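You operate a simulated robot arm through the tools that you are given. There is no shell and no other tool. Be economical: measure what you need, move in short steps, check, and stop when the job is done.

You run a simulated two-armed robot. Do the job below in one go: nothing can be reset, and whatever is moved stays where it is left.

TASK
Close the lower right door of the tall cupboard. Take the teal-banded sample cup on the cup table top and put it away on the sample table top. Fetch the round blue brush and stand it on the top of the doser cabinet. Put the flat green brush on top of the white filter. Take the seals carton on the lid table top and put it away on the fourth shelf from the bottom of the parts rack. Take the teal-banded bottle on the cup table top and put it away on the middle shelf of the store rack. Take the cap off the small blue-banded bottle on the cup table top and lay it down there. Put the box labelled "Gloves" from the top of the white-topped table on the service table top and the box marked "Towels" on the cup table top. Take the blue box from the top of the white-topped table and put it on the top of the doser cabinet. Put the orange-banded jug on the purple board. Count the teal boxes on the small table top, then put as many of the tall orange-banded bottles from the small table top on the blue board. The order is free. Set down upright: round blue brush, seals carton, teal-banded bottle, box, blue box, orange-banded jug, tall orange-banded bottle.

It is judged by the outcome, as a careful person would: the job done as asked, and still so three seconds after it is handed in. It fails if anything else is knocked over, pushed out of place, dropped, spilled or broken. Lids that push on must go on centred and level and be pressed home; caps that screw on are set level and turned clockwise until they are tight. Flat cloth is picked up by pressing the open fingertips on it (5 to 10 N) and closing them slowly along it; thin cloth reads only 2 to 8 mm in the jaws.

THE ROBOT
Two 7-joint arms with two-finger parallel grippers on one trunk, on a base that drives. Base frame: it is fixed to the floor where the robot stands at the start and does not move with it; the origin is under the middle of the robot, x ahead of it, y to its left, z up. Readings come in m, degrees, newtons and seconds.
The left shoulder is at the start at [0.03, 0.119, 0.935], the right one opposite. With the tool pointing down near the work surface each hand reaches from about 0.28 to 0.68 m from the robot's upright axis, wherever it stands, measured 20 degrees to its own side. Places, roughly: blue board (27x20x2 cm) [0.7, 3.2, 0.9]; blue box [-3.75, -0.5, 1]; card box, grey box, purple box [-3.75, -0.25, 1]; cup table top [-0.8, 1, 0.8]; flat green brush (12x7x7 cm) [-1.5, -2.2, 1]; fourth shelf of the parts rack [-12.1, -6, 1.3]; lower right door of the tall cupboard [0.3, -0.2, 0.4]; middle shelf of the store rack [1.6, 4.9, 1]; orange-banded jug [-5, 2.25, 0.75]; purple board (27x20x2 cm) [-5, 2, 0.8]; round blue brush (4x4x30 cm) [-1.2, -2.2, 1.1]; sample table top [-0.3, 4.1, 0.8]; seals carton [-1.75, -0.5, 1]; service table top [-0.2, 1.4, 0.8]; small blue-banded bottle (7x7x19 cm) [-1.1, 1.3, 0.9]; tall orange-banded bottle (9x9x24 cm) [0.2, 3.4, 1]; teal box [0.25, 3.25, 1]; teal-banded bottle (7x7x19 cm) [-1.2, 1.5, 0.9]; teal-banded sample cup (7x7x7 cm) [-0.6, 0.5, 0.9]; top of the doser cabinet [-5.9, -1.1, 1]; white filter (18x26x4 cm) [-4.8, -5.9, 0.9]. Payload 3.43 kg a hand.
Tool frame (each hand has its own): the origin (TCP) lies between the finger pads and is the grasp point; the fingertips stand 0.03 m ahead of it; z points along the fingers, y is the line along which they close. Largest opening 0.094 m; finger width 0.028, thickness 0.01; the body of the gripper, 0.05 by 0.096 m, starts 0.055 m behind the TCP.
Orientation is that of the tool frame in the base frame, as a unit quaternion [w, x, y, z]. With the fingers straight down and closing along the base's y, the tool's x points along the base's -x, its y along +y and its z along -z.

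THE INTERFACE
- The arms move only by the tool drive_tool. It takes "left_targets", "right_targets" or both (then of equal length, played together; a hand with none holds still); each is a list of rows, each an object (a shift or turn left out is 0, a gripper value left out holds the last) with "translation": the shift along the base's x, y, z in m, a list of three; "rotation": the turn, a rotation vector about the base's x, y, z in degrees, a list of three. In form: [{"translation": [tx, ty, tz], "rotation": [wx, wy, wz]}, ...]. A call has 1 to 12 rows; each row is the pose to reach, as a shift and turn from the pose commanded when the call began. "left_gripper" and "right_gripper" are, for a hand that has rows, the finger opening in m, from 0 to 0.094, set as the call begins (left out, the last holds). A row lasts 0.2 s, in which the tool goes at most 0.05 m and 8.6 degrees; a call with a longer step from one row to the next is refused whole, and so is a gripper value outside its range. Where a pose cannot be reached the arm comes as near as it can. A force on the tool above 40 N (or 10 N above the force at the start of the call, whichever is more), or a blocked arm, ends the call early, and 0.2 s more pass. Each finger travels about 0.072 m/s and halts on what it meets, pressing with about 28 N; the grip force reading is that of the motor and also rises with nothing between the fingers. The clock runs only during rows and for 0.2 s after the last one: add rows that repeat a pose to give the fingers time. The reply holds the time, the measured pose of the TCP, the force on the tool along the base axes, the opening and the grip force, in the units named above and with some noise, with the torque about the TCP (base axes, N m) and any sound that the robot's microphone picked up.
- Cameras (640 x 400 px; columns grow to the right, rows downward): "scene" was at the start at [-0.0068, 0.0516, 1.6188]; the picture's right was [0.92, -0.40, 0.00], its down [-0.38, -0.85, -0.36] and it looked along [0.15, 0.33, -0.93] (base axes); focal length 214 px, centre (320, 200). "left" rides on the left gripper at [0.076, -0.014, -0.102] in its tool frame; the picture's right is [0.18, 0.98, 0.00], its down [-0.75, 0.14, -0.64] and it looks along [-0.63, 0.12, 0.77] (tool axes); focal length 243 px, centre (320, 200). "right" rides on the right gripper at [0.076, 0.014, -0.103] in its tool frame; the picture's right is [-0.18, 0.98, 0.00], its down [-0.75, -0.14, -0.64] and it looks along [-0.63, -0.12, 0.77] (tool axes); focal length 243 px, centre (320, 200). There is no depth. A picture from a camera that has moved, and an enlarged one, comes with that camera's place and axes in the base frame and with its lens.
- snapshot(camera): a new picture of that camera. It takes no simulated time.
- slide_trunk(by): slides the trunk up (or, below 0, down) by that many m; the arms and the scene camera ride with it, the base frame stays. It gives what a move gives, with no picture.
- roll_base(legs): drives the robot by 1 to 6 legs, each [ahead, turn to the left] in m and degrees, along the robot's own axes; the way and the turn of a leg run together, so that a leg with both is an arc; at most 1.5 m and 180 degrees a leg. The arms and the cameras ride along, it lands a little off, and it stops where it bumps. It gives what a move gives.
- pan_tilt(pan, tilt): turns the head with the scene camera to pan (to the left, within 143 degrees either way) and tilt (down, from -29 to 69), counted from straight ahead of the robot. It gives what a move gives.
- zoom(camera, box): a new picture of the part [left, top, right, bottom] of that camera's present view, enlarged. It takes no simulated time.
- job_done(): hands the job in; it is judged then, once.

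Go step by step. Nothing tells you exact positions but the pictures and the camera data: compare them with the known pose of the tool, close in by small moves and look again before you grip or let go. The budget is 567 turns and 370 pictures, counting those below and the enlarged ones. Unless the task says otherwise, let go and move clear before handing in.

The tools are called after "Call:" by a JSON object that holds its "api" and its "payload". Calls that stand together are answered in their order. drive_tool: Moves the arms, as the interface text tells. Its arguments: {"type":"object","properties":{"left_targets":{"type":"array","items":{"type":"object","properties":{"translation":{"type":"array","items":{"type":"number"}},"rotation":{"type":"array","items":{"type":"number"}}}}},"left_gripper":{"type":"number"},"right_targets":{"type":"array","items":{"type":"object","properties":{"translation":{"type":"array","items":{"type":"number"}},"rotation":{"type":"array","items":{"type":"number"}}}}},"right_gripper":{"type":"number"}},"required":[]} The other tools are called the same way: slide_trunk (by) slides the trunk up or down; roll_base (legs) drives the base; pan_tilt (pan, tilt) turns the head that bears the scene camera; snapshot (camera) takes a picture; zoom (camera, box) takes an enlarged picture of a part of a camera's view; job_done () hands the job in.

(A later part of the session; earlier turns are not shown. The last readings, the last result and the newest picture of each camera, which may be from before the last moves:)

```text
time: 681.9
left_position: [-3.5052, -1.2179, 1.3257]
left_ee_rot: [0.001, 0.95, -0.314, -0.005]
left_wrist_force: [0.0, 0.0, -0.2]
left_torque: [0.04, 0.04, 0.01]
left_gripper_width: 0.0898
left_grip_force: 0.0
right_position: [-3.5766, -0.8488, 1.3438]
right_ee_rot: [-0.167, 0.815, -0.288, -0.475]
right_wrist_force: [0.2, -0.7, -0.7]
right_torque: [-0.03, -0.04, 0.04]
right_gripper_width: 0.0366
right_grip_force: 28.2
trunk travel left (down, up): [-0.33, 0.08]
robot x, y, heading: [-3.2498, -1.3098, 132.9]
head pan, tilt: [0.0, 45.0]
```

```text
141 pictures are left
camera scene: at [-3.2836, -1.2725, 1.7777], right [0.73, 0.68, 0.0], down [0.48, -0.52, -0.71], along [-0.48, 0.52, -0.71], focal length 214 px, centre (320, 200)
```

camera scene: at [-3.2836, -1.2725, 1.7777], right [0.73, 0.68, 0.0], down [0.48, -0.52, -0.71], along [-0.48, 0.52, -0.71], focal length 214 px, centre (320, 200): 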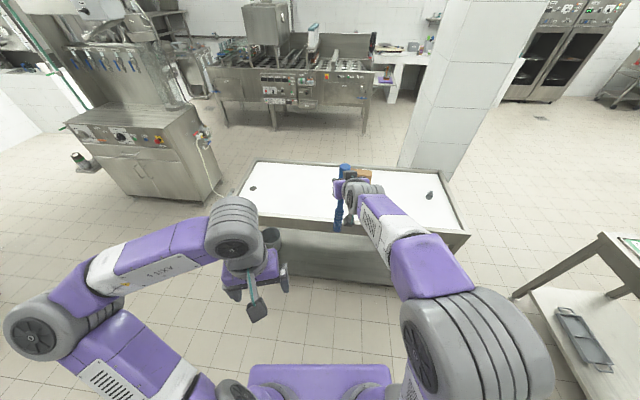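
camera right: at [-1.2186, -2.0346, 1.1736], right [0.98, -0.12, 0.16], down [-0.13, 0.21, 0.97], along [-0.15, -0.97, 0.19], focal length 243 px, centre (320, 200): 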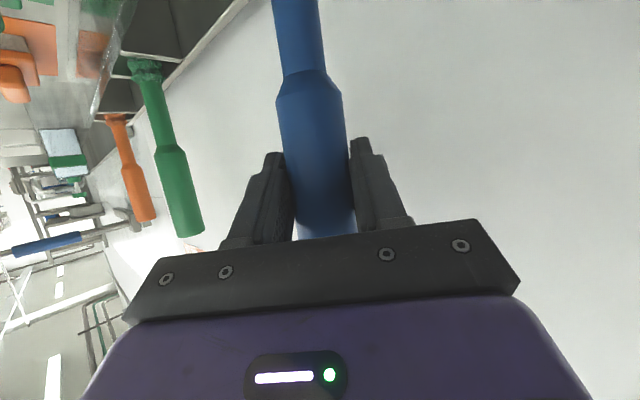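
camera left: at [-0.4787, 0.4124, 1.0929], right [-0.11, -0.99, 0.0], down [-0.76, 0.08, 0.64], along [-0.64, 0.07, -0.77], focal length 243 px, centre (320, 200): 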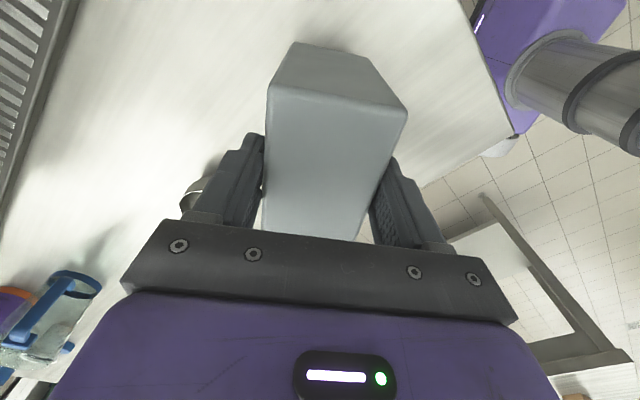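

Call:
{"api": "roll_base", "payload": {"legs": [[0, -48], [0.48, 0], [0, 46]]}}

Call:
{"api": "snapshot", "payload": {"camera": "scene"}}

```text
time: 689.0
left_position: [-3.4672, -0.7384, 1.3263]
left_ee_rot: [0.002, 0.946, -0.323, -0.005]
left_wrist_force: [0.0, 0.3, 0.1]
left_torque: [0.04, -0.01, 0.0]
left_gripper_width: 0.09
left_grip_force: 0.1
right_position: [-3.5312, -0.3661, 1.3432]
right_ee_rot: [-0.173, 0.811, -0.296, -0.473]
right_wrist_force: [-0.1, -0.8, -1.3]
right_torque: [-0.02, -0.02, 0.0]
right_gripper_width: 0.0366
right_grip_force: 28.0
trunk travel left (down, up): [-0.33, 0.08]
robot x, y, heading: [-3.2146, -0.8373, 131.6]
head pan, tilt: [0.0, 45.0]
```

```text
140 pictures are left
camera scene: at [-3.2466, -0.7969, 1.7776], right [0.75, 0.66, 0.0], down [0.47, -0.53, -0.71], along [-0.47, 0.53, -0.71], focal length 214 px, centre (320, 200)
```

scene: 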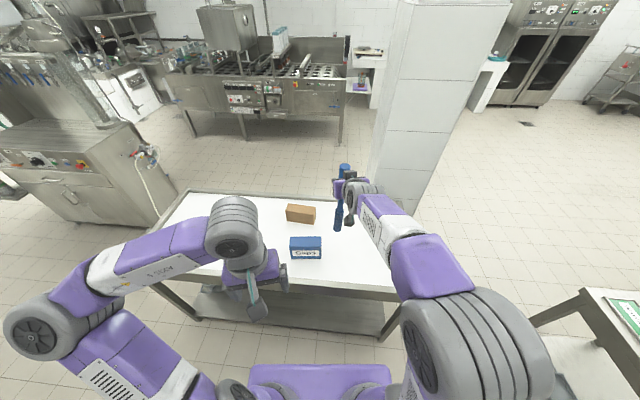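

Call:
{"api": "drive_tool", "payload": {"left_targets": [{"translation": [-0.017, 0.0286, -0.016], "rotation": [0, 0, 7]}, {"translation": [-0.034, 0.057, -0.032], "rotation": [0, 0, 14]}, {"translation": [-0.051, 0.086, -0.048], "rotation": [0, 0, 21]}, {"translation": [-0.068, 0.114, -0.064], "rotation": [0, 0, 28]}, {"translation": [-0.085, 0.143, -0.08], "rotation": [0, 0, 35]}, {"translation": [-0.102, 0.171, -0.096], "rotation": [0, 0, 42]}, {"translation": [-0.119, 0.2, -0.112], "rotation": [0, 0, 49]}, {"translation": [-0.136, 0.229, -0.128], "rotation": [0, 0, 56]}, {"translation": [-0.153, 0.257, -0.144], "rotation": [0, 0, 63]}, {"translation": [-0.17, 0.286, -0.16], "rotation": [0, 0, 70]}, {"translation": [-0.187, 0.314, -0.176], "rotation": [0, 0, 77]}], "right_targets": [{"translation": [0.03, 0.026, 0]}, {"translation": [0.06, 0.053, 0]}, {"translation": [0.09, 0.08, 0]}, {"translation": [0.12, 0.106, 0]}, {"translation": [0.15, 0.133, 0]}, {"translation": [0.15, 0.133, 0]}, {"translation": [0.15, 0.133, 0]}, {"translation": [0.15, 0.133, 0]}, {"translation": [0.15, 0.133, 0]}, {"translation": [0.15, 0.133, 0]}, {"translation": [0.15, 0.133, 0]}], "left_gripper": 0.09}}

Call:
{"api": "snapshot", "payload": {"camera": "left"}}

```text
time: 691.4
left_position: [-3.6496, -0.4198, 1.149]
left_ee_rot: [0.005, 0.942, 0.336, -0.004]
left_wrist_force: [-0.9, -0.8, 0.4]
left_torque: [0.01, -0.04, 0.0]
left_gripper_width: 0.09
left_grip_force: 0.0
right_position: [-3.3759, -0.2339, 1.3459]
right_ee_rot: [-0.172, 0.811, -0.296, -0.474]
right_wrist_force: [0.9, 0.5, -1.9]
right_torque: [-0.03, -0.01, 0.01]
right_gripper_width: 0.0365
right_grip_force: 28.3
trunk travel left (down, up): [-0.33, 0.08]
robot x, y, heading: [-3.2131, -0.8347, 131.5]
head pan, tilt: [0.0, 45.0]
```

```text
139 pictures are left
camera left: at [-3.5989, -0.3619, 1.2514], right [0.77, -0.64, 0.01], down [-0.49, -0.58, 0.65], along [-0.41, -0.5, -0.76], focal length 243 px, centre (320, 200)
```

left: 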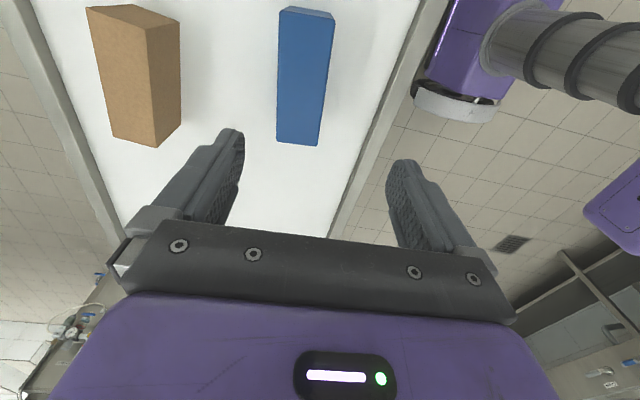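

Call:
{"api": "drive_tool", "payload": {"left_targets": [{"translation": [-0.006, 0.016, -0.04]}, {"translation": [-0.006, 0.016, -0.08]}, {"translation": [-0.006, 0.016, -0.12]}, {"translation": [-0.006, 0.016, -0.15]}]}}

Call:
{"api": "snapshot", "payload": {"camera": "left"}}

```text
time: 692.4
left_position: [-3.6593, -0.4057, 1.0]
left_ee_rot: [0.005, 0.942, 0.336, -0.003]
left_wrist_force: [-0.3, 0.3, 1.0]
left_torque: [-0.01, -0.05, 0.0]
left_gripper_width: 0.0897
left_grip_force: 0.2
right_position: [-3.3752, -0.2353, 1.3454]
right_ee_rot: [-0.173, 0.811, -0.297, -0.473]
right_wrist_force: [-1.4, 0.9, -0.7]
right_torque: [0.01, -0.01, 0.01]
right_gripper_width: 0.0366
right_grip_force: 27.8
trunk travel left (down, up): [-0.33, 0.08]
robot x, y, heading: [-3.2088, -0.8355, 131.5]
head pan, tilt: [0.0, 45.0]
```

```text
138 pictures are left
camera left: at [-3.6089, -0.3472, 1.1019], right [0.77, -0.64, 0.01], down [-0.49, -0.58, 0.65], along [-0.41, -0.5, -0.76], focal length 243 px, centre (320, 200)
```

left: 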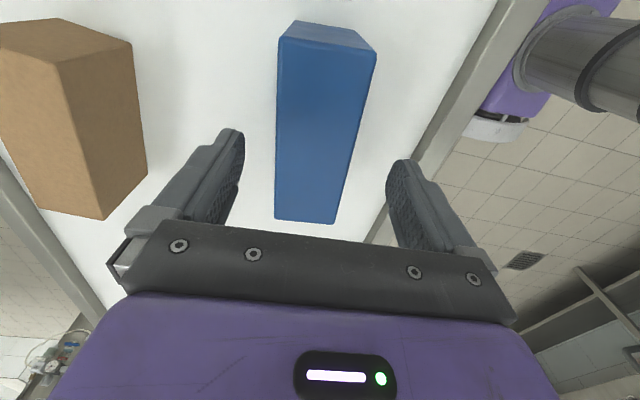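

Call:
{"api": "drive_tool", "payload": {"left_targets": [{"translation": [0.002, 0.003, -0.03]}, {"translation": [0.002, 0.003, -0.065]}], "left_gripper": 0.084}}

Call:
{"api": "drive_tool", "payload": {"left_targets": [{"translation": [0, 0, 0]}, {"translation": [0, 0, 0]}, {"translation": [0, 0, 0]}, {"translation": [0, 0, 0]}], "left_gripper": 0.03}}

Call:
{"api": "drive_tool", "payload": {"left_targets": [{"translation": [0, 0, 0.03]}, {"translation": [0, 0, 0.07]}, {"translation": [0, 0, 0.11]}, {"translation": [0.0, -0.0, 0.15]}, {"translation": [0.0, -0.02, 0.18]}, {"translation": [0.0, -0.06, 0.18]}]}}

Call:
{"api": "snapshot", "payload": {"camera": "scene"}}

```text
time: 693.0
left_position: [-3.659, -0.4032, 0.9325]
left_ee_rot: [0.005, 0.942, 0.336, -0.003]
left_wrist_force: [0.1, -0.5, 0.1]
left_torque: [0.01, 0.0, 0.01]
left_gripper_width: 0.084
left_grip_force: 0.1
right_position: [-3.3767, -0.2359, 1.3452]
right_ee_rot: [-0.173, 0.812, -0.297, -0.473]
right_wrist_force: [0.6, -0.8, -0.8]
right_torque: [-0.01, -0.01, -0.02]
right_gripper_width: 0.0365
right_grip_force: 27.5
trunk travel left (down, up): [-0.33, 0.08]
robot x, y, heading: [-3.2088, -0.8328, 131.6]
head pan, tilt: [0.0, 45.0]
```

```text
time: 694.0
left_position: [-3.6584, -0.4022, 0.9332]
left_ee_rot: [0.004, 0.942, 0.336, -0.004]
left_wrist_force: [-1.6, 0.3, 0.0]
left_torque: [0.02, 0.0, 0.03]
left_gripper_width: 0.0643
left_grip_force: 27.8
right_position: [-3.377, -0.2349, 1.3463]
right_ee_rot: [-0.173, 0.811, -0.297, -0.473]
right_wrist_force: [-0.6, 0.5, -1.7]
right_torque: [0.02, -0.03, -0.01]
right_gripper_width: 0.0365
right_grip_force: 27.8
trunk travel left (down, up): [-0.33, 0.08]
robot x, y, heading: [-3.214, -0.8355, 131.4]
head pan, tilt: [0.0, 45.0]
```

```text
time: 695.4
left_position: [-3.6582, -0.4677, 1.1183]
left_ee_rot: [0.005, 0.942, 0.336, -0.002]
left_wrist_force: [0.0, -1.0, -1.2]
left_torque: [0.04, 0.02, 0.0]
left_gripper_width: 0.0644
left_grip_force: 28.0
right_position: [-3.3782, -0.2371, 1.3468]
right_ee_rot: [-0.173, 0.811, -0.296, -0.474]
right_wrist_force: [0.9, -0.5, -1.2]
right_torque: [0.0, 0.01, -0.02]
right_gripper_width: 0.0369
right_grip_force: 28.2
trunk travel left (down, up): [-0.33, 0.08]
robot x, y, heading: [-3.2123, -0.8321, 131.4]
head pan, tilt: [0.0, 45.0]
```

```text
137 pictures are left
camera scene: at [-3.2472, -0.7989, 1.7777], right [0.75, 0.66, 0.0], down [0.47, -0.53, -0.71], along [-0.47, 0.53, -0.71], focal length 214 px, centre (320, 200)
```

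scene: 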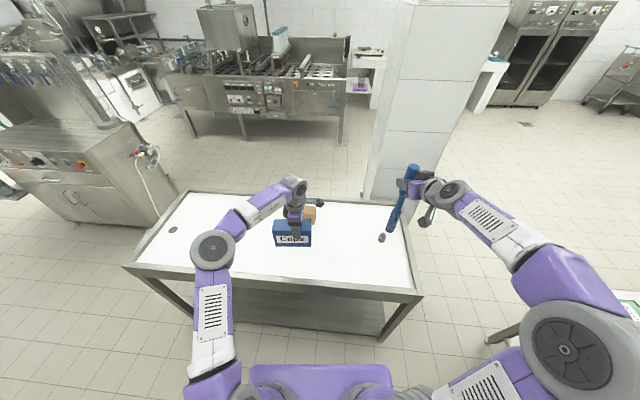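

Call:
{"api": "roll_base", "payload": {"legs": [[-0.3, 0], [0, 72], [1.4, 0]]}}

Call:
{"api": "pan_tilt", "payload": {"pan": -20, "tilt": 35}}

Call:
{"api": "snapshot", "payload": {"camera": "scene"}}

```text
time: 707.3
left_position: [-4.766, -2.0171, 1.1163]
left_ee_rot: [0.006, 0.542, 0.84, 0.001]
left_wrist_force: [0.7, 0.9, -0.1]
left_torque: [0.03, 0.01, -0.01]
left_gripper_width: 0.0638
left_grip_force: 27.6
right_position: [-4.9159, -1.6858, 1.3455]
right_ee_rot: [0.151, 0.824, 0.259, -0.48]
right_wrist_force: [0.6, 1.0, -1.1]
right_torque: [-0.02, -0.02, 0.03]
right_gripper_width: 0.0366
right_grip_force: 28.1
trunk travel left (down, up): [-0.33, 0.08]
robot x, y, heading: [-4.2935, -1.682, -153.0]
head pan, tilt: [0.0, 45.0]
```

```text
time: 708.1
left_position: [-4.7642, -2.0175, 1.116]
left_ee_rot: [0.005, 0.542, 0.841, 0.0]
left_wrist_force: [0.8, 0.0, -1.5]
left_torque: [0.04, 0.02, -0.03]
left_gripper_width: 0.0636
left_grip_force: 28.6
right_position: [-4.915, -1.6859, 1.3467]
right_ee_rot: [0.151, 0.824, 0.259, -0.48]
right_wrist_force: [0.6, -0.2, -0.9]
right_torque: [0.02, -0.04, 0.0]
right_gripper_width: 0.0366
right_grip_force: 28.2
trunk travel left (down, up): [-0.33, 0.08]
robot x, y, heading: [-4.2933, -1.6839, -153.5]
head pan, tilt: [-20.0, 35.0]
```

```text
136 pictures are left
camera scene: at [-4.3537, -1.6795, 1.7924], right [-0.12, 0.99, 0.0], down [0.57, 0.07, -0.82], along [-0.81, -0.1, -0.57], focal length 214 px, centre (320, 200)
```

scene: 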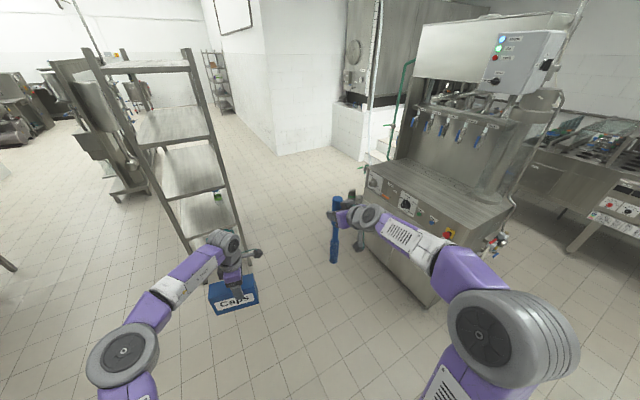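

The doser cabinet's ledge lies in front of the nozzles, front edge from about [-5.95,-1.49] to [-5.2,-1.0]. I drive up facing it.

Call:
{"api": "roll_base", "payload": {"legs": [[0, -30], [0.92, 0], [0, -50]]}}

Call:
{"api": "pan_tilt", "payload": {"pan": 0, "tilt": 45}}

Call:
{"api": "snapshot", "payload": {"camera": "scene"}}

```text
time: 716.6
left_position: [-5.6137, -1.2153, 1.1167]
left_ee_rot: [0.005, 0.956, 0.292, -0.004]
left_wrist_force: [-0.6, 0.1, -1.0]
left_torque: [0.01, 0.02, 0.0]
left_gripper_width: 0.0639
left_grip_force: 28.1
right_position: [-5.3121, -1.0123, 1.3453]
right_ee_rot: [-0.196, 0.797, -0.335, -0.464]
right_wrist_force: [0.1, 0.4, -1.8]
right_torque: [0.01, -0.03, -0.02]
right_gripper_width: 0.0366
right_grip_force: 28.0
trunk travel left (down, up): [-0.33, 0.08]
robot x, y, heading: [-5.2042, -1.6248, 126.6]
head pan, tilt: [-20.0, 35.0]
```

```text
time: 717.5
left_position: [-5.6133, -1.2147, 1.1161]
left_ee_rot: [0.004, 0.956, 0.292, -0.003]
left_wrist_force: [-0.6, 0.7, -0.8]
left_torque: [0.0, -0.01, -0.02]
left_gripper_width: 0.0637
left_grip_force: 28.2
right_position: [-5.311, -1.0111, 1.3446]
right_ee_rot: [-0.195, 0.797, -0.334, -0.465]
right_wrist_force: [-0.5, 0.3, -1.5]
right_torque: [-0.01, 0.0, 0.0]
right_gripper_width: 0.0364
right_grip_force: 28.1
trunk travel left (down, up): [-0.33, 0.08]
robot x, y, heading: [-5.2051, -1.623, 125.9]
head pan, tilt: [0.0, 45.0]
```

```text
135 pictures are left
camera scene: at [-5.235, -1.5829, 1.7777], right [0.81, 0.59, 0.0], down [0.42, -0.57, -0.71], along [-0.42, 0.57, -0.71], focal length 214 px, centre (320, 200)
```

scene: 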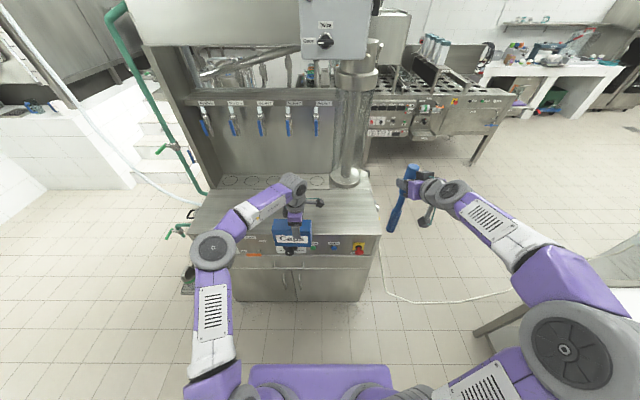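

Call:
{"api": "slide_trunk", "payload": {"by": 0.05}}

Call:
{"api": "roll_base", "payload": {"legs": [[0.18, 0]]}}

Call:
{"api": "snapshot", "payload": {"camera": "scene"}}

Call:
{"api": "snapshot", "payload": {"camera": "left"}}

```text
time: 718.4
left_position: [-5.6139, -1.2138, 1.1671]
left_ee_rot: [0.005, 0.957, 0.291, -0.003]
left_wrist_force: [0.3, 0.6, -0.5]
left_torque: [0.05, -0.01, 0.01]
left_gripper_width: 0.064
left_grip_force: 28.4
right_position: [-5.3116, -1.0119, 1.3952]
right_ee_rot: [-0.195, 0.797, -0.334, -0.464]
right_wrist_force: [-0.1, -0.9, -1.7]
right_torque: [0.03, -0.02, -0.01]
right_gripper_width: 0.0365
right_grip_force: 28.0
trunk travel left (down, up): [-0.38, 0.03]
robot x, y, heading: [-5.2057, -1.6245, 126.1]
head pan, tilt: [0.0, 45.0]
```

```text
time: 719.9
left_position: [-5.7202, -1.0686, 1.1672]
left_ee_rot: [0.005, 0.956, 0.293, -0.003]
left_wrist_force: [0.0, 0.1, -1.2]
left_torque: [0.0, -0.01, 0.0]
left_gripper_width: 0.0638
left_grip_force: 27.6
right_position: [-5.4177, -0.8654, 1.3965]
right_ee_rot: [-0.196, 0.796, -0.335, -0.464]
right_wrist_force: [-0.6, 0.7, -2.0]
right_torque: [-0.03, 0.03, 0.0]
right_gripper_width: 0.0364
right_grip_force: 28.0
trunk travel left (down, up): [-0.38, 0.03]
robot x, y, heading: [-5.3121, -1.4788, 126.0]
head pan, tilt: [0.0, 45.0]
```

```text
134 pictures are left
camera scene: at [-5.3418, -1.4368, 1.8277], right [0.81, 0.59, 0.0], down [0.42, -0.57, -0.71], along [-0.42, 0.57, -0.71], focal length 214 px, centre (320, 200)
```

scene: 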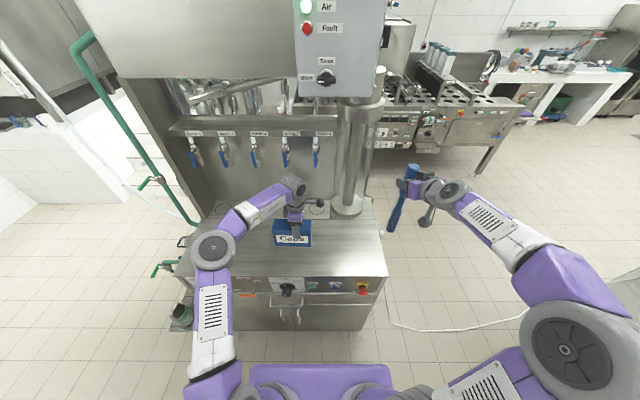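

```text
133 pictures are left
camera left: at [-5.6633, -1.0147, 1.2687], right [0.7, -0.71, 0.01], down [-0.55, -0.53, 0.65], along [-0.46, -0.46, -0.76], focal length 243 px, centre (320, 200)
```

left: 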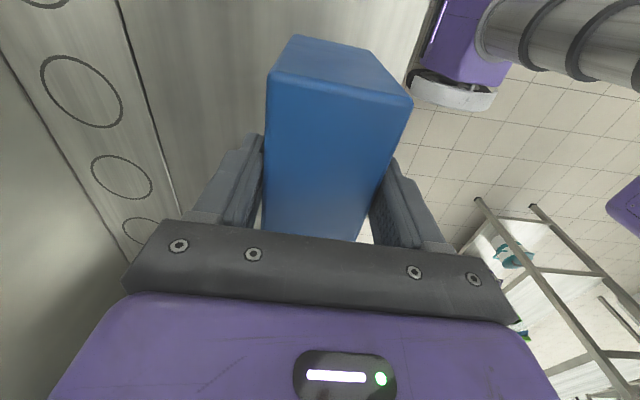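

Call:
{"api": "drive_tool", "payload": {"left_targets": [{"translation": [-0.023, 0.033, 0]}, {"translation": [-0.023, 0.033, -0.04]}, {"translation": [-0.023, 0.033, -0.07]}, {"translation": [-0.023, 0.033, -0.09]}, {"translation": [-0.023, 0.033, -0.1]}, {"translation": [-0.023, 0.033, -0.11]}, {"translation": [-0.023, 0.033, -0.12]}, {"translation": [-0.023, 0.033, -0.13]}, {"translation": [-0.023, 0.033, -0.14]}, {"translation": [-0.023, 0.033, -0.15]}]}}

```text
time: 722.1
left_position: [-5.7417, -1.0368, 1.0206]
left_ee_rot: [0.004, 0.957, 0.292, -0.004]
left_wrist_force: [2.3, -1.9, 27.1]
left_torque: [0.16, 0.12, 0.07]
left_gripper_width: 0.0645
left_grip_force: 27.5
right_position: [-5.4149, -0.8688, 1.3965]
right_ee_rot: [-0.195, 0.796, -0.334, -0.466]
right_wrist_force: [-0.4, 0.1, -1.4]
right_torque: [0.03, -0.05, 0.01]
right_gripper_width: 0.0362
right_grip_force: 28.1
trunk travel left (down, up): [-0.38, 0.03]
robot x, y, heading: [-5.3102, -1.477, 126.4]
head pan, tilt: [0.0, 45.0]
```

Call:
{"api": "drive_tool", "payload": {"left_targets": [{"translation": [0, 0, 0.003]}, {"translation": [0, 0, 0.003]}]}}

Call:
{"api": "drive_tool", "payload": {"left_targets": [{"translation": [0, 0, 0]}, {"translation": [0, 0, 0]}, {"translation": [0, 0, 0]}, {"translation": [0, 0, 0.03]}, {"translation": [0, 0, 0.07]}, {"translation": [0, 0, 0.11]}, {"translation": [0, 0, 0.15]}, {"translation": [0, 0, 0.19]}], "left_gripper": 0.088}}

Call:
{"api": "zoom", "payload": {"camera": "scene", "box": [170, 150, 430, 310]}}

```text
time: 722.7
left_position: [-5.743, -1.0376, 1.021]
left_ee_rot: [0.004, 0.957, 0.291, -0.003]
left_wrist_force: [2.8, -2.0, 15.0]
left_torque: [0.25, -0.03, 0.1]
left_gripper_width: 0.064
left_grip_force: 28.0
right_position: [-5.4166, -0.8672, 1.3971]
right_ee_rot: [-0.196, 0.796, -0.335, -0.465]
right_wrist_force: [-0.7, 0.2, -0.9]
right_torque: [-0.01, -0.02, -0.03]
right_gripper_width: 0.0367
right_grip_force: 27.5
trunk travel left (down, up): [-0.38, 0.03]
robot x, y, heading: [-5.3119, -1.4809, 126.2]
head pan, tilt: [0.0, 45.0]
```

```text
time: 724.5
left_position: [-5.7406, -1.0382, 1.2097]
left_ee_rot: [0.004, 0.957, 0.292, -0.003]
left_wrist_force: [0.5, 0.7, -0.6]
left_torque: [0.02, 0.01, -0.03]
left_gripper_width: 0.088
left_grip_force: 0.1
right_position: [-5.4167, -0.8655, 1.3964]
right_ee_rot: [-0.196, 0.796, -0.335, -0.465]
right_wrist_force: [0.3, -0.2, -1.5]
right_torque: [-0.04, 0.02, 0.01]
right_gripper_width: 0.0363
right_grip_force: 28.3
trunk travel left (down, up): [-0.38, 0.03]
robot x, y, heading: [-5.3105, -1.4795, 126.2]
head pan, tilt: [0.0, 45.0]
```

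```text
2.46 times, centred on (300, 230) of scene
camera zoom: at [-5.341, -1.4374, 1.8277], right [0.81, 0.59, 0.0], down [0.42, -0.57, -0.71], along [-0.42, 0.57, -0.71], focal length 528 px, centre (369, 126)
```

zoom: 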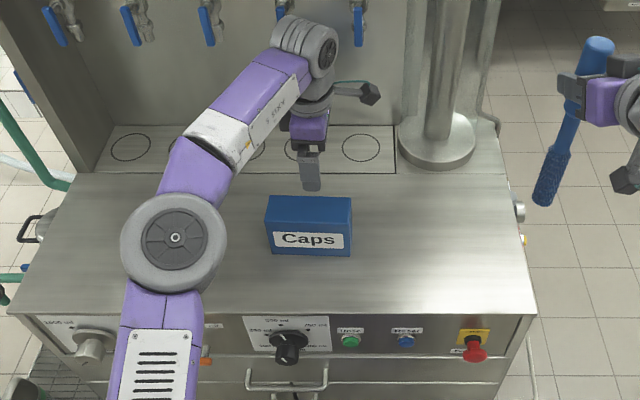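

The Caps box is down. Now the brush goes to the right part of the ledge, about [-5.58,-0.905]; the left hand moves away first.

Call:
{"api": "drive_tool", "payload": {"left_targets": [{"translation": [0.02, -0.03, 0.02]}, {"translation": [0.045, -0.065, 0.03]}, {"translation": [0.07, -0.1, 0.03]}, {"translation": [0.095, -0.135, 0.03]}, {"translation": [0.12, -0.17, 0.03]}], "right_targets": [{"translation": [-0.035, -0.008, 0.0]}, {"translation": [-0.07, -0.016, 0.0]}, {"translation": [-0.105, -0.024, 0.0]}, {"translation": [-0.14, -0.032, -0.02]}, {"translation": [-0.163, -0.04, -0.06]}]}}

Call:
{"api": "snapshot", "payload": {"camera": "right"}}

Call:
{"api": "zoom", "payload": {"camera": "scene", "box": [230, 130, 430, 270]}}

Call:
{"api": "snapshot", "payload": {"camera": "left"}}

```text
time: 725.7
left_position: [-5.6248, -1.2097, 1.2385]
left_ee_rot: [0.005, 0.956, 0.292, -0.003]
left_wrist_force: [0.5, -1.6, 0.0]
left_torque: [-0.04, 0.01, 0.02]
left_gripper_width: 0.0878
left_grip_force: 0.0
right_position: [-5.5816, -0.9085, 1.3394]
right_ee_rot: [-0.195, 0.796, -0.335, -0.465]
right_wrist_force: [0.7, 0.1, -1.5]
right_torque: [0.0, -0.01, 0.03]
right_gripper_width: 0.0362
right_grip_force: 28.1
trunk travel left (down, up): [-0.38, 0.03]
robot x, y, heading: [-5.3101, -1.4767, 126.2]
head pan, tilt: [0.0, 45.0]
```

```text
131 pictures are left
camera right: at [-5.5041, -1.0093, 1.323], right [-0.77, -0.62, 0.16], down [0.23, -0.04, 0.97], along [-0.6, 0.78, 0.17], focal length 243 px, centre (320, 200)
```

right: 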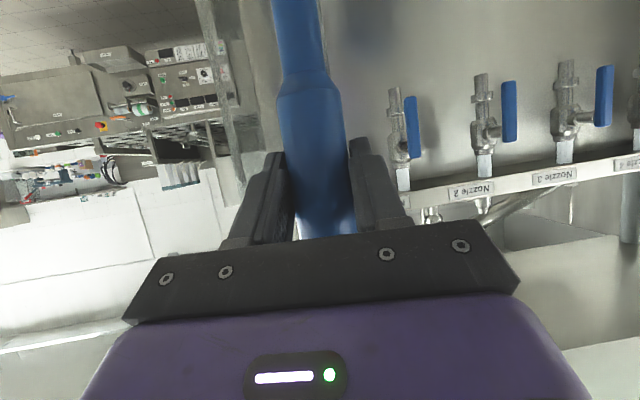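

```text
2.86 times, centred on (330, 200) of scene
camera zoom: at [-5.3418, -1.4382, 1.8277], right [0.81, 0.59, 0.0], down [0.42, -0.57, -0.71], along [-0.42, 0.57, -0.71], focal length 613 px, centre (291, 200)
```

zoom: 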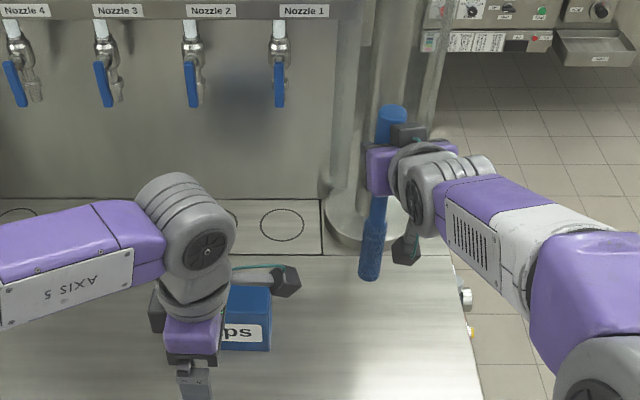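

```text
129 pictures are left
camera left: at [-5.5695, -1.1551, 1.3407], right [0.7, -0.71, 0.01], down [-0.55, -0.53, 0.65], along [-0.46, -0.46, -0.76], focal length 243 px, centre (320, 200)
```

left: 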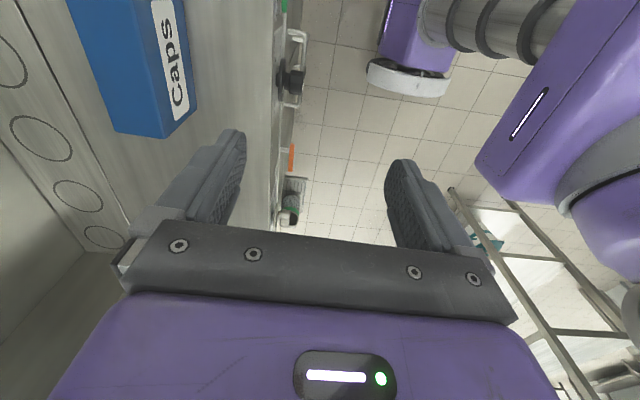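

Call:
{"api": "drive_tool", "payload": {"right_targets": [{"translation": [0, 0, -0.03]}, {"translation": [0, 0, -0.06]}, {"translation": [0, 0, -0.085]}, {"translation": [0, 0, -0.1]}, {"translation": [0, 0, -0.108]}, {"translation": [0, 0, -0.113]}]}}

Call:
{"api": "zoom", "payload": {"camera": "scene", "box": [280, 150, 420, 260]}}

```text
time: 727.1
left_position: [-5.6263, -1.208, 1.2388]
left_ee_rot: [0.004, 0.956, 0.292, -0.003]
left_wrist_force: [-0.8, 0.6, 0.2]
left_torque: [0.01, 0.01, 0.02]
left_gripper_width: 0.088
left_grip_force: 0.1
right_position: [-5.5782, -0.9078, 1.2223]
right_ee_rot: [-0.195, 0.796, -0.335, -0.464]
right_wrist_force: [0.3, -0.3, -0.6]
right_torque: [-0.03, -0.01, 0.0]
right_gripper_width: 0.0366
right_grip_force: 28.1
trunk travel left (down, up): [-0.38, 0.03]
robot x, y, heading: [-5.316, -1.4764, 126.1]
head pan, tilt: [0.0, 45.0]
```

```text
3.64 times, centred on (350, 205) of scene
camera zoom: at [-5.3418, -1.4368, 1.8276], right [0.81, 0.59, 0.0], down [0.42, -0.57, -0.71], along [-0.42, 0.57, -0.71], focal length 780 px, centre (211, 182)
```

zoom: 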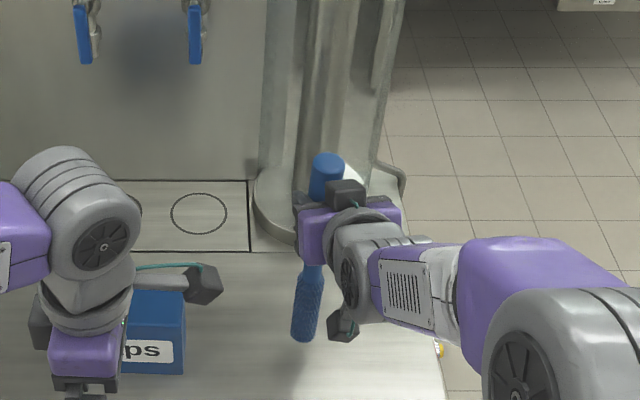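

Call:
{"api": "drive_tool", "payload": {"right_targets": [{"translation": [0, 0, -0.003]}, {"translation": [0, 0, -0.006]}, {"translation": [0, 0, -0.009]}]}}

```text
time: 727.9
left_position: [-5.6259, -1.2072, 1.24]
left_ee_rot: [0.005, 0.957, 0.291, -0.003]
left_wrist_force: [0.0, 0.4, -0.7]
left_torque: [0.03, 0.0, 0.01]
left_gripper_width: 0.0879
left_grip_force: 0.0
right_position: [-5.5798, -0.9063, 1.214]
right_ee_rot: [-0.195, 0.796, -0.335, -0.464]
right_wrist_force: [-0.1, -0.3, -0.9]
right_torque: [0.01, -0.02, -0.02]
right_gripper_width: 0.0364
right_grip_force: 28.4
trunk travel left (down, up): [-0.38, 0.03]
robot x, y, heading: [-5.3102, -1.4797, 126.3]
head pan, tilt: [0.0, 45.0]
```

Call:
{"api": "drive_tool", "payload": {"right_targets": [{"translation": [0, 0, -0.004]}, {"translation": [0, 0, -0.008]}, {"translation": [0, 0, -0.012]}]}}

```text
time: 728.7
left_position: [-5.6253, -1.2083, 1.2396]
left_ee_rot: [0.005, 0.957, 0.291, -0.003]
left_wrist_force: [-0.1, 0.2, -0.4]
left_torque: [0.01, 0.0, -0.02]
left_gripper_width: 0.0878
left_grip_force: 0.1
right_position: [-5.58, -0.9058, 1.2033]
right_ee_rot: [-0.195, 0.797, -0.335, -0.464]
right_wrist_force: [0.7, 0.5, -0.9]
right_torque: [-0.05, -0.01, 0.02]
right_gripper_width: 0.0367
right_grip_force: 28.1
trunk travel left (down, up): [-0.38, 0.03]
robot x, y, heading: [-5.3094, -1.4803, 126.2]
head pan, tilt: [0.0, 45.0]
```

Call:
{"api": "drive_tool", "payload": {"right_targets": [{"translation": [0, 0, -0.004]}, {"translation": [0, 0, -0.008]}, {"translation": [0, 0, -0.012]}]}}

Call:
{"api": "zoom", "payload": {"camera": "scene", "box": [310, 190, 400, 260]}}

```text
time: 729.5
left_position: [-5.6258, -1.209, 1.2395]
left_ee_rot: [0.005, 0.956, 0.292, -0.003]
left_wrist_force: [0.6, -1.3, -0.6]
left_torque: [-0.01, 0.0, -0.01]
left_gripper_width: 0.0883
left_grip_force: 0.0
right_position: [-5.5791, -0.9076, 1.1933]
right_ee_rot: [-0.196, 0.795, -0.333, -0.467]
right_wrist_force: [0.8, -1.0, 9.3]
right_torque: [-0.05, -0.21, -0.02]
right_gripper_width: 0.0368
right_grip_force: 28.5
trunk travel left (down, up): [-0.38, 0.03]
robot x, y, heading: [-5.3124, -1.4773, 126.4]
head pan, tilt: [0.0, 45.0]
```

```text
5.71 times, centred on (355, 225) of scene
camera zoom: at [-5.3409, -1.4385, 1.8278], right [0.81, 0.59, 0.0], down [0.42, -0.57, -0.71], along [-0.42, 0.57, -0.71], focal length 1226 px, centre (120, 57)
```

zoom: 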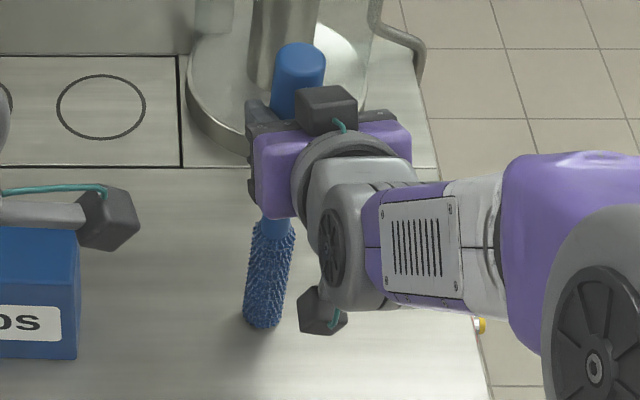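

Call:
{"api": "drive_tool", "payload": {"right_targets": [{"translation": [0, 0, 0.002]}, {"translation": [0, 0, 0.002]}]}}

Call:
{"api": "drive_tool", "payload": {"right_targets": [{"translation": [0, 0, 0]}, {"translation": [0, 0, 0]}], "right_gripper": 0.045}}

Call:
{"api": "zoom", "payload": {"camera": "scene", "box": [310, 190, 400, 260]}}

Call:
{"api": "snapshot", "payload": {"camera": "right"}}

```text
time: 730.1
left_position: [-5.6259, -1.2091, 1.2379]
left_ee_rot: [0.005, 0.956, 0.292, -0.004]
left_wrist_force: [0.5, 0.5, 0.0]
left_torque: [-0.01, -0.02, 0.01]
left_gripper_width: 0.0882
left_grip_force: 0.1
right_position: [-5.5802, -0.9069, 1.1928]
right_ee_rot: [-0.195, 0.796, -0.334, -0.465]
right_wrist_force: [-1.5, 1.1, 5.4]
right_torque: [0.45, 0.39, -0.02]
right_gripper_width: 0.0365
right_grip_force: 27.7
trunk travel left (down, up): [-0.38, 0.03]
robot x, y, heading: [-5.3084, -1.476, 126.5]
head pan, tilt: [0.0, 45.0]
```

```text
time: 730.7
left_position: [-5.6261, -1.2078, 1.2389]
left_ee_rot: [0.004, 0.956, 0.292, -0.003]
left_wrist_force: [0.1, 0.9, -1.1]
left_torque: [0.01, 0.01, 0.01]
left_gripper_width: 0.0877
left_grip_force: 0.1
right_position: [-5.5809, -0.9075, 1.1917]
right_ee_rot: [-0.194, 0.797, -0.333, -0.465]
right_wrist_force: [0.4, -0.9, -0.8]
right_torque: [0.0, 0.03, 0.0]
right_gripper_width: 0.0452
right_grip_force: 0.0
trunk travel left (down, up): [-0.38, 0.03]
robot x, y, heading: [-5.3129, -1.4795, 126.4]
head pan, tilt: [0.0, 45.0]
```

```text
5.71 times, centred on (355, 225) of scene
camera zoom: at [-5.3416, -1.4372, 1.8276], right [0.81, 0.59, 0.0], down [0.42, -0.57, -0.71], along [-0.42, 0.57, -0.71], focal length 1226 px, centre (120, 57)
```

zoom: 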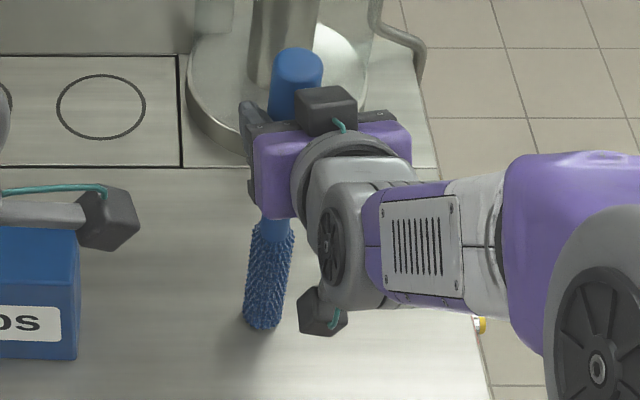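

```text
125 pictures are left
camera right: at [-5.5018, -1.0072, 1.1759], right [-0.77, -0.62, 0.16], down [0.23, -0.03, 0.97], along [-0.6, 0.78, 0.17], focal length 243 px, centre (320, 200)
```

right: 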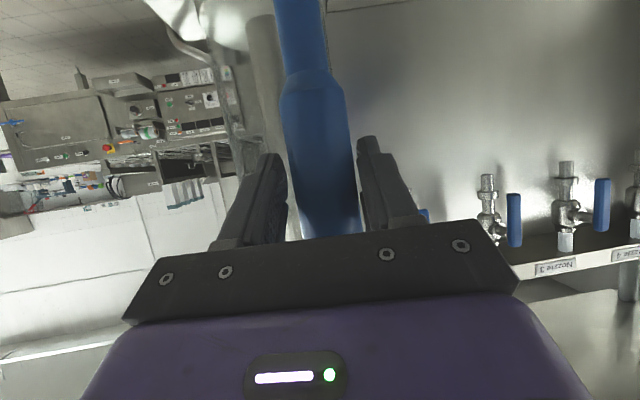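

Call:
{"api": "drive_tool", "payload": {"right_targets": [{"translation": [0, 0, 0]}, {"translation": [0, 0, 0]}, {"translation": [0, 0, 0]}], "right_gripper": 0.07}}

Call:
{"api": "snapshot", "payload": {"camera": "right"}}

```text
time: 731.5
left_position: [-5.6259, -1.2071, 1.2388]
left_ee_rot: [0.005, 0.957, 0.291, -0.003]
left_wrist_force: [-0.8, 0.4, 0.0]
left_torque: [-0.01, 0.02, -0.02]
left_gripper_width: 0.0879
left_grip_force: 0.1
right_position: [-5.5797, -0.9052, 1.1917]
right_ee_rot: [-0.195, 0.796, -0.334, -0.465]
right_wrist_force: [-0.2, 0.0, -0.2]
right_torque: [-0.01, -0.01, -0.03]
right_gripper_width: 0.0702
right_grip_force: 0.1
trunk travel left (down, up): [-0.38, 0.03]
robot x, y, heading: [-5.3106, -1.4798, 126.6]
head pan, tilt: [0.0, 45.0]
```

```text
124 pictures are left
camera right: at [-5.502, -1.0069, 1.1762], right [-0.77, -0.62, 0.16], down [0.23, -0.04, 0.97], along [-0.6, 0.78, 0.17], focal length 243 px, centre (320, 200)
```

right: 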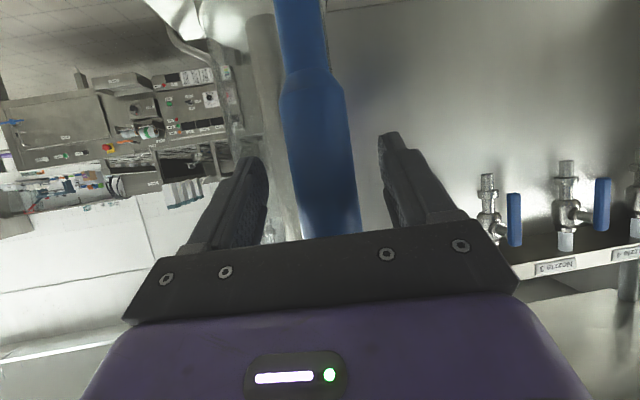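

The brush stands by itself. I withdraw straight back.

Call:
{"api": "drive_tool", "payload": {"right_targets": [{"translation": [0.014, -0.014, 0.005]}, {"translation": [0.035, -0.035, 0.01]}, {"translation": [0.06, -0.06, 0.02]}, {"translation": [0.09, -0.09, 0.03]}, {"translation": [0.12, -0.12, 0.04]}]}}

Call:
{"api": "snapshot", "payload": {"camera": "scene"}}

```text
time: 732.7
left_position: [-5.6246, -1.2084, 1.2404]
left_ee_rot: [0.004, 0.956, 0.292, -0.004]
left_wrist_force: [-0.7, 0.0, -0.3]
left_torque: [-0.04, 0.0, 0.03]
left_gripper_width: 0.0879
left_grip_force: 0.1
right_position: [-5.4589, -1.0281, 1.2358]
right_ee_rot: [-0.196, 0.796, -0.335, -0.465]
right_wrist_force: [0.3, -0.5, -0.1]
right_torque: [0.0, 0.01, 0.01]
right_gripper_width: 0.0701
right_grip_force: 0.0
trunk travel left (down, up): [-0.38, 0.03]
robot x, y, heading: [-5.3108, -1.481, 126.2]
head pan, tilt: [0.0, 45.0]
```

```text
123 pictures are left
camera scene: at [-5.3394, -1.4385, 1.8277], right [0.81, 0.59, 0.0], down [0.42, -0.57, -0.71], along [-0.42, 0.57, -0.71], focal length 214 px, centre (320, 200)
```

scene: 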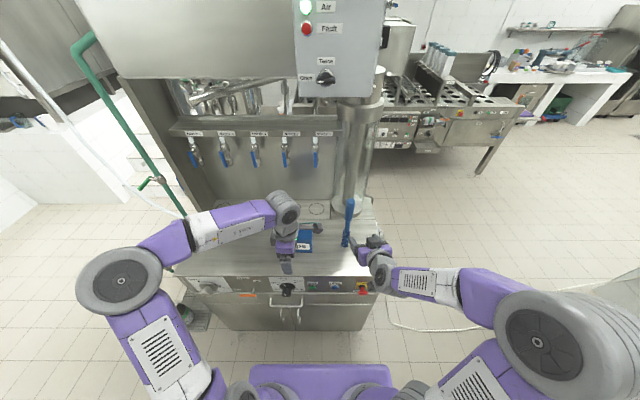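

Call:
{"api": "roll_base", "payload": {"legs": [[-0.35, 0]]}}

Call:
{"api": "drive_tool", "payload": {"right_targets": [{"rotation": [-5.5, -5.4, 0]}, {"rotation": [-11, -10.8, 0]}, {"rotation": [-16.5, -16.2, 0]}, {"rotation": [-22, -21.6, 0]}, {"rotation": [-27.5, -27, 0]}, {"rotation": [-33, -32.4, 0]}, {"rotation": [-38.5, -37.8, 0]}, {"rotation": [-43.9, -43.1, 0]}, {"rotation": [-43.9, -43.1, 0]}], "left_targets": [{"rotation": [0, 0, -8]}, {"rotation": [0, 0, -16]}, {"rotation": [0, 0, -24]}, {"rotation": [0, 0, -32]}, {"rotation": [0, 0, -40]}, {"rotation": [0, 0, -48]}, {"rotation": [0, 0, -56]}, {"rotation": [0, 0, -64]}, {"rotation": [0, 0, -72]}]}}

Call:
{"api": "roll_base", "payload": {"legs": [[0, -125], [1.4, 0], [1.4, 0]]}}

Call:
{"api": "snapshot", "payload": {"camera": "scene"}}

```text
time: 734.9
left_position: [-5.4232, -1.4887, 1.2384]
left_ee_rot: [0.005, 0.956, 0.294, -0.003]
left_wrist_force: [-0.2, 0.5, -0.4]
left_torque: [0.0, 0.02, 0.0]
left_gripper_width: 0.0878
left_grip_force: 0.1
right_position: [-5.26, -1.306, 1.2349]
right_ee_rot: [-0.193, 0.798, -0.331, -0.465]
right_wrist_force: [-0.3, -0.5, -0.3]
right_torque: [0.02, -0.02, -0.02]
right_gripper_width: 0.0701
right_grip_force: 0.1
trunk travel left (down, up): [-0.38, 0.03]
robot x, y, heading: [-5.1064, -1.7584, 126.6]
head pan, tilt: [0.0, 45.0]
```

```text
time: 736.9
left_position: [-5.4238, -1.4891, 1.2387]
left_ee_rot: [0.002, 0.946, -0.324, -0.005]
left_wrist_force: [0.8, -0.3, -0.1]
left_torque: [0.06, 0.01, -0.02]
left_gripper_width: 0.0881
left_grip_force: 0.1
right_position: [-5.2588, -1.3074, 1.2366]
right_ee_rot: [0.007, 0.923, -0.385, 0.007]
right_wrist_force: [-0.2, -0.7, 0.7]
right_torque: [0.04, 0.03, -0.02]
right_gripper_width: 0.0702
right_grip_force: 0.1
right hand out of reach, approached as far as the arm can: row 3
trunk travel left (down, up): [-0.38, 0.03]
robot x, y, heading: [-5.1109, -1.7556, 126.7]
head pan, tilt: [0.0, 45.0]
```

```text
time: 755.7
left_position: [-1.9062, -1.5123, 1.2369]
left_ee_rot: [0.004, -0.161, 0.987, 0.004]
left_wrist_force: [-0.7, 0.0, -0.2]
left_torque: [0.0, -0.03, 0.01]
left_gripper_width: 0.0882
left_grip_force: 0.0
right_position: [-1.8466, -1.7516, 1.2346]
right_ee_rot: [-0.009, -0.094, 0.996, 0.002]
right_wrist_force: [-0.1, -1.4, 0.5]
right_torque: [0.02, 0.01, 0.01]
right_gripper_width: 0.07
right_grip_force: 0.1
trunk travel left (down, up): [-0.38, 0.03]
robot x, y, heading: [-2.3044, -1.6272, 2.8]
head pan, tilt: [0.0, 45.0]
```

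```text
122 pictures are left
camera scene: at [-2.2541, -1.6235, 1.8277], right [0.05, -1.0, 0.0], down [-0.71, -0.03, -0.71], along [0.71, 0.03, -0.71], focal length 214 px, centre (320, 200)
```

scene: 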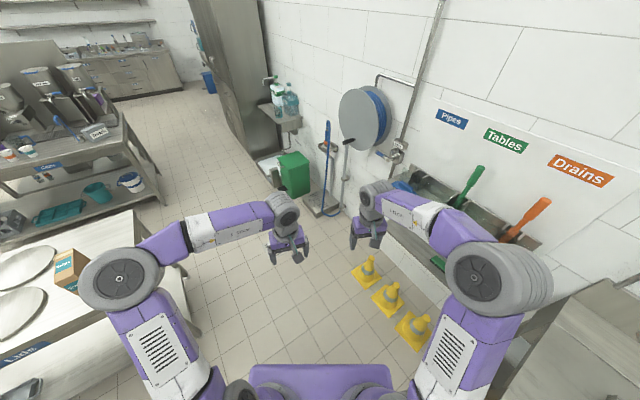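

Both items stand on the doser cabinet. I'm back by the brush shelf; now I move to the west of the cones, facing the shelf, for the flat green brush.

Call:
{"api": "roll_base", "payload": {"legs": [[0, -11], [0.43, 0], [0, -45]]}}

Call:
{"api": "pan_tilt", "payload": {"pan": 0, "tilt": 50}}

Call:
{"api": "snapshot", "payload": {"camera": "scene"}}

```text
time: 761.1
left_position: [-1.5666, -1.9512, 1.2378]
left_ee_rot: [0.005, 0.319, 0.948, 0.002]
left_wrist_force: [0.1, 0.1, 0.4]
left_torque: [-0.02, 0.01, 0.0]
left_gripper_width: 0.088
left_grip_force: 0.0
right_position: [-1.7294, -2.1346, 1.235]
right_ee_rot: [-0.007, 0.382, 0.924, 0.007]
right_wrist_force: [-0.4, -0.4, -0.3]
right_torque: [-0.03, 0.03, 0.02]
right_gripper_width: 0.0702
right_grip_force: 0.0
trunk travel left (down, up): [-0.38, 0.03]
robot x, y, heading: [-1.887, -1.6853, -53.0]
head pan, tilt: [0.0, 45.0]
```

```text
time: 761.8
left_position: [-1.5667, -1.9505, 1.2391]
left_ee_rot: [0.006, 0.319, 0.948, 0.002]
left_wrist_force: [0.3, 0.0, 0.3]
left_torque: [0.02, -0.04, 0.0]
left_gripper_width: 0.088
left_grip_force: 0.1
right_position: [-1.7305, -2.1338, 1.2352]
right_ee_rot: [-0.008, 0.381, 0.924, 0.007]
right_wrist_force: [0.4, 0.2, -0.3]
right_torque: [0.01, 0.02, -0.02]
right_gripper_width: 0.0699
right_grip_force: 0.2
trunk travel left (down, up): [-0.38, 0.03]
robot x, y, heading: [-1.8846, -1.6845, -53.1]
head pan, tilt: [0.0, 50.0]
```

```text
121 pictures are left
camera scene: at [-1.8567, -1.722, 1.8208], right [-0.8, -0.6, 0.0], down [-0.46, 0.61, -0.64], along [0.39, -0.51, -0.77], focal length 214 px, centre (320, 200)
```

scene: 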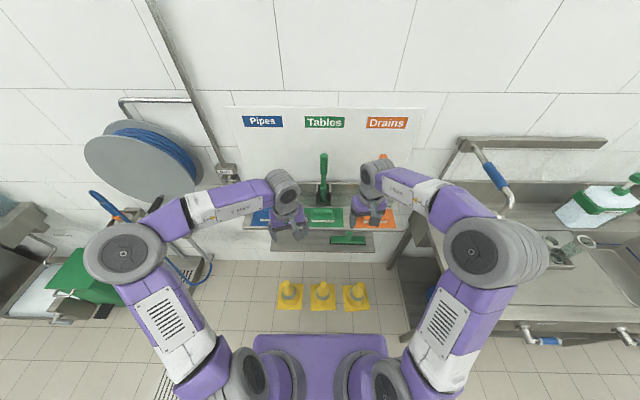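

Call:
{"api": "zoom", "payload": {"camera": "scene", "box": [270, 180, 390, 255]}}

Call:
{"api": "snapshot", "payload": {"camera": "left"}}

```text
5.33 times, centred on (330, 218) of scene
camera zoom: at [-1.8567, -1.722, 1.8208], right [-0.8, -0.6, 0.0], down [-0.46, 0.61, -0.64], along [0.39, -0.51, -0.77], focal length 1144 px, centre (267, 107)
```

zoom: 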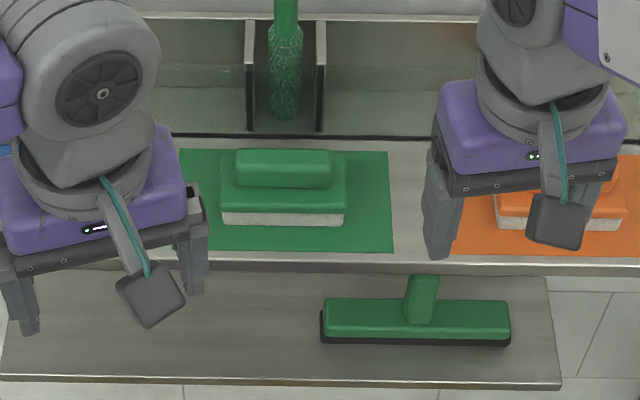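

```text
119 pictures are left
camera left: at [-1.6366, -1.9176, 1.3402], right [0.45, 0.89, 0.01], down [0.68, -0.34, 0.65], along [0.58, -0.29, -0.76], focal length 243 px, centre (320, 200)
```

left: 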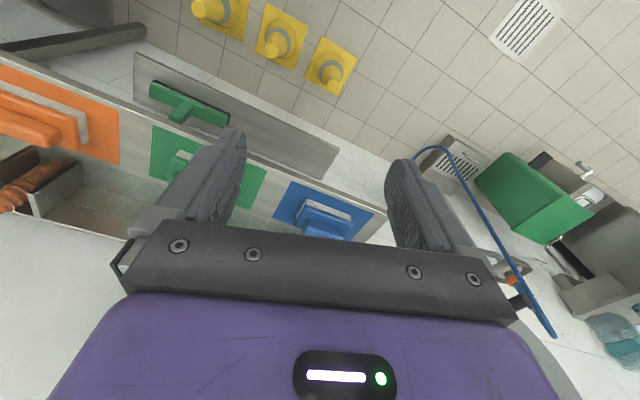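

Call:
{"api": "drive_tool", "payload": {"left_targets": [{"translation": [0.008, -0.027, 0], "rotation": [0, 0, 7.4]}, {"translation": [0.016, -0.055, 0], "rotation": [0, 0, 14.8]}, {"translation": [0.023, -0.082, 0], "rotation": [0, 0, 22.2]}, {"translation": [0.031, -0.11, 0], "rotation": [0, 0, 29.6]}, {"translation": [0.039, -0.137, 0], "rotation": [0, 0, 37]}, {"translation": [0.046, -0.165, 0], "rotation": [0, 0, 44.4]}, {"translation": [0.054, -0.192, -0.01], "rotation": [0, 0, 51.8]}, {"translation": [0.062, -0.22, -0.02], "rotation": [0, 0, 59.2]}, {"translation": [0.069, -0.247, -0.03], "rotation": [0, 0, 66.6]}, {"translation": [0.075, -0.272, -0.04], "rotation": [0, 0, 74]}], "right_targets": [{"translation": [-0.01, 0.03, 0]}, {"translation": [-0.02, 0.06, 0]}, {"translation": [-0.03, 0.09, 0]}, {"translation": [-0.04, 0.12, 0]}, {"translation": [-0.05, 0.14, 0]}, {"translation": [-0.05, 0.14, 0]}, {"translation": [-0.05, 0.14, 0]}, {"translation": [-0.05, 0.14, 0]}, {"translation": [-0.05, 0.14, 0]}, {"translation": [-0.05, 0.14, 0]}], "left_gripper": 0.07}}

Call:
{"api": "snapshot", "payload": {"camera": "left"}}

Call:
{"api": "zoom", "payload": {"camera": "scene", "box": [250, 150, 410, 255]}}

```text
time: 764.0
left_position: [-1.5247, -2.1706, 1.2013]
left_ee_rot: [0.005, -0.311, 0.95, 0.004]
left_wrist_force: [0.5, 0.8, -0.1]
left_torque: [-0.04, 0.04, 0.04]
left_gripper_width: 0.0699
left_grip_force: 0.0
left hand out of reach, approached as far as the arm can: row 8, 9, 10
right_position: [-1.7818, -1.9947, 1.2379]
right_ee_rot: [-0.006, 0.381, 0.924, 0.007]
right_wrist_force: [-0.9, -0.2, -1.2]
right_torque: [0.03, -0.01, -0.02]
right_gripper_width: 0.0701
right_grip_force: 0.0
trunk travel left (down, up): [-0.38, 0.03]
robot x, y, heading: [-1.8839, -1.6827, -52.9]
head pan, tilt: [0.0, 50.0]
```

```text
118 pictures are left
camera left: at [-1.5775, -2.2301, 1.3028], right [-0.73, 0.68, 0.0], down [0.52, 0.55, 0.65], along [0.44, 0.48, -0.76], focal length 243 px, centre (320, 200)
```

left: 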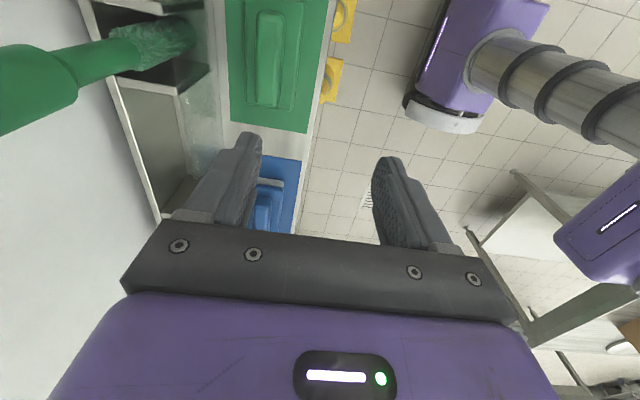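

```text
3.81 times, centred on (330, 202) of scene
camera zoom: at [-1.8582, -1.7229, 1.8208], right [-0.8, -0.6, 0.0], down [-0.46, 0.61, -0.64], along [0.39, -0.51, -0.77], focal length 817 px, centre (282, 190)
```

zoom: 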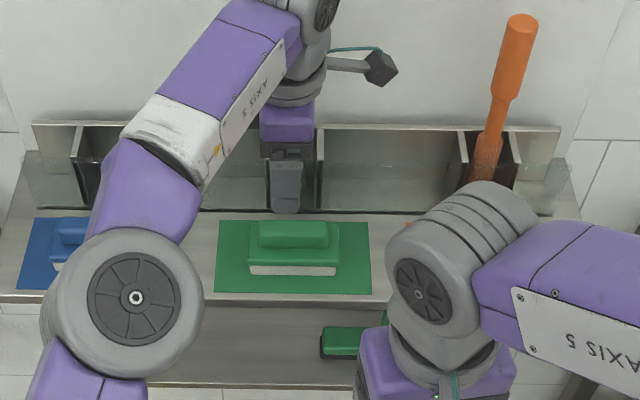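

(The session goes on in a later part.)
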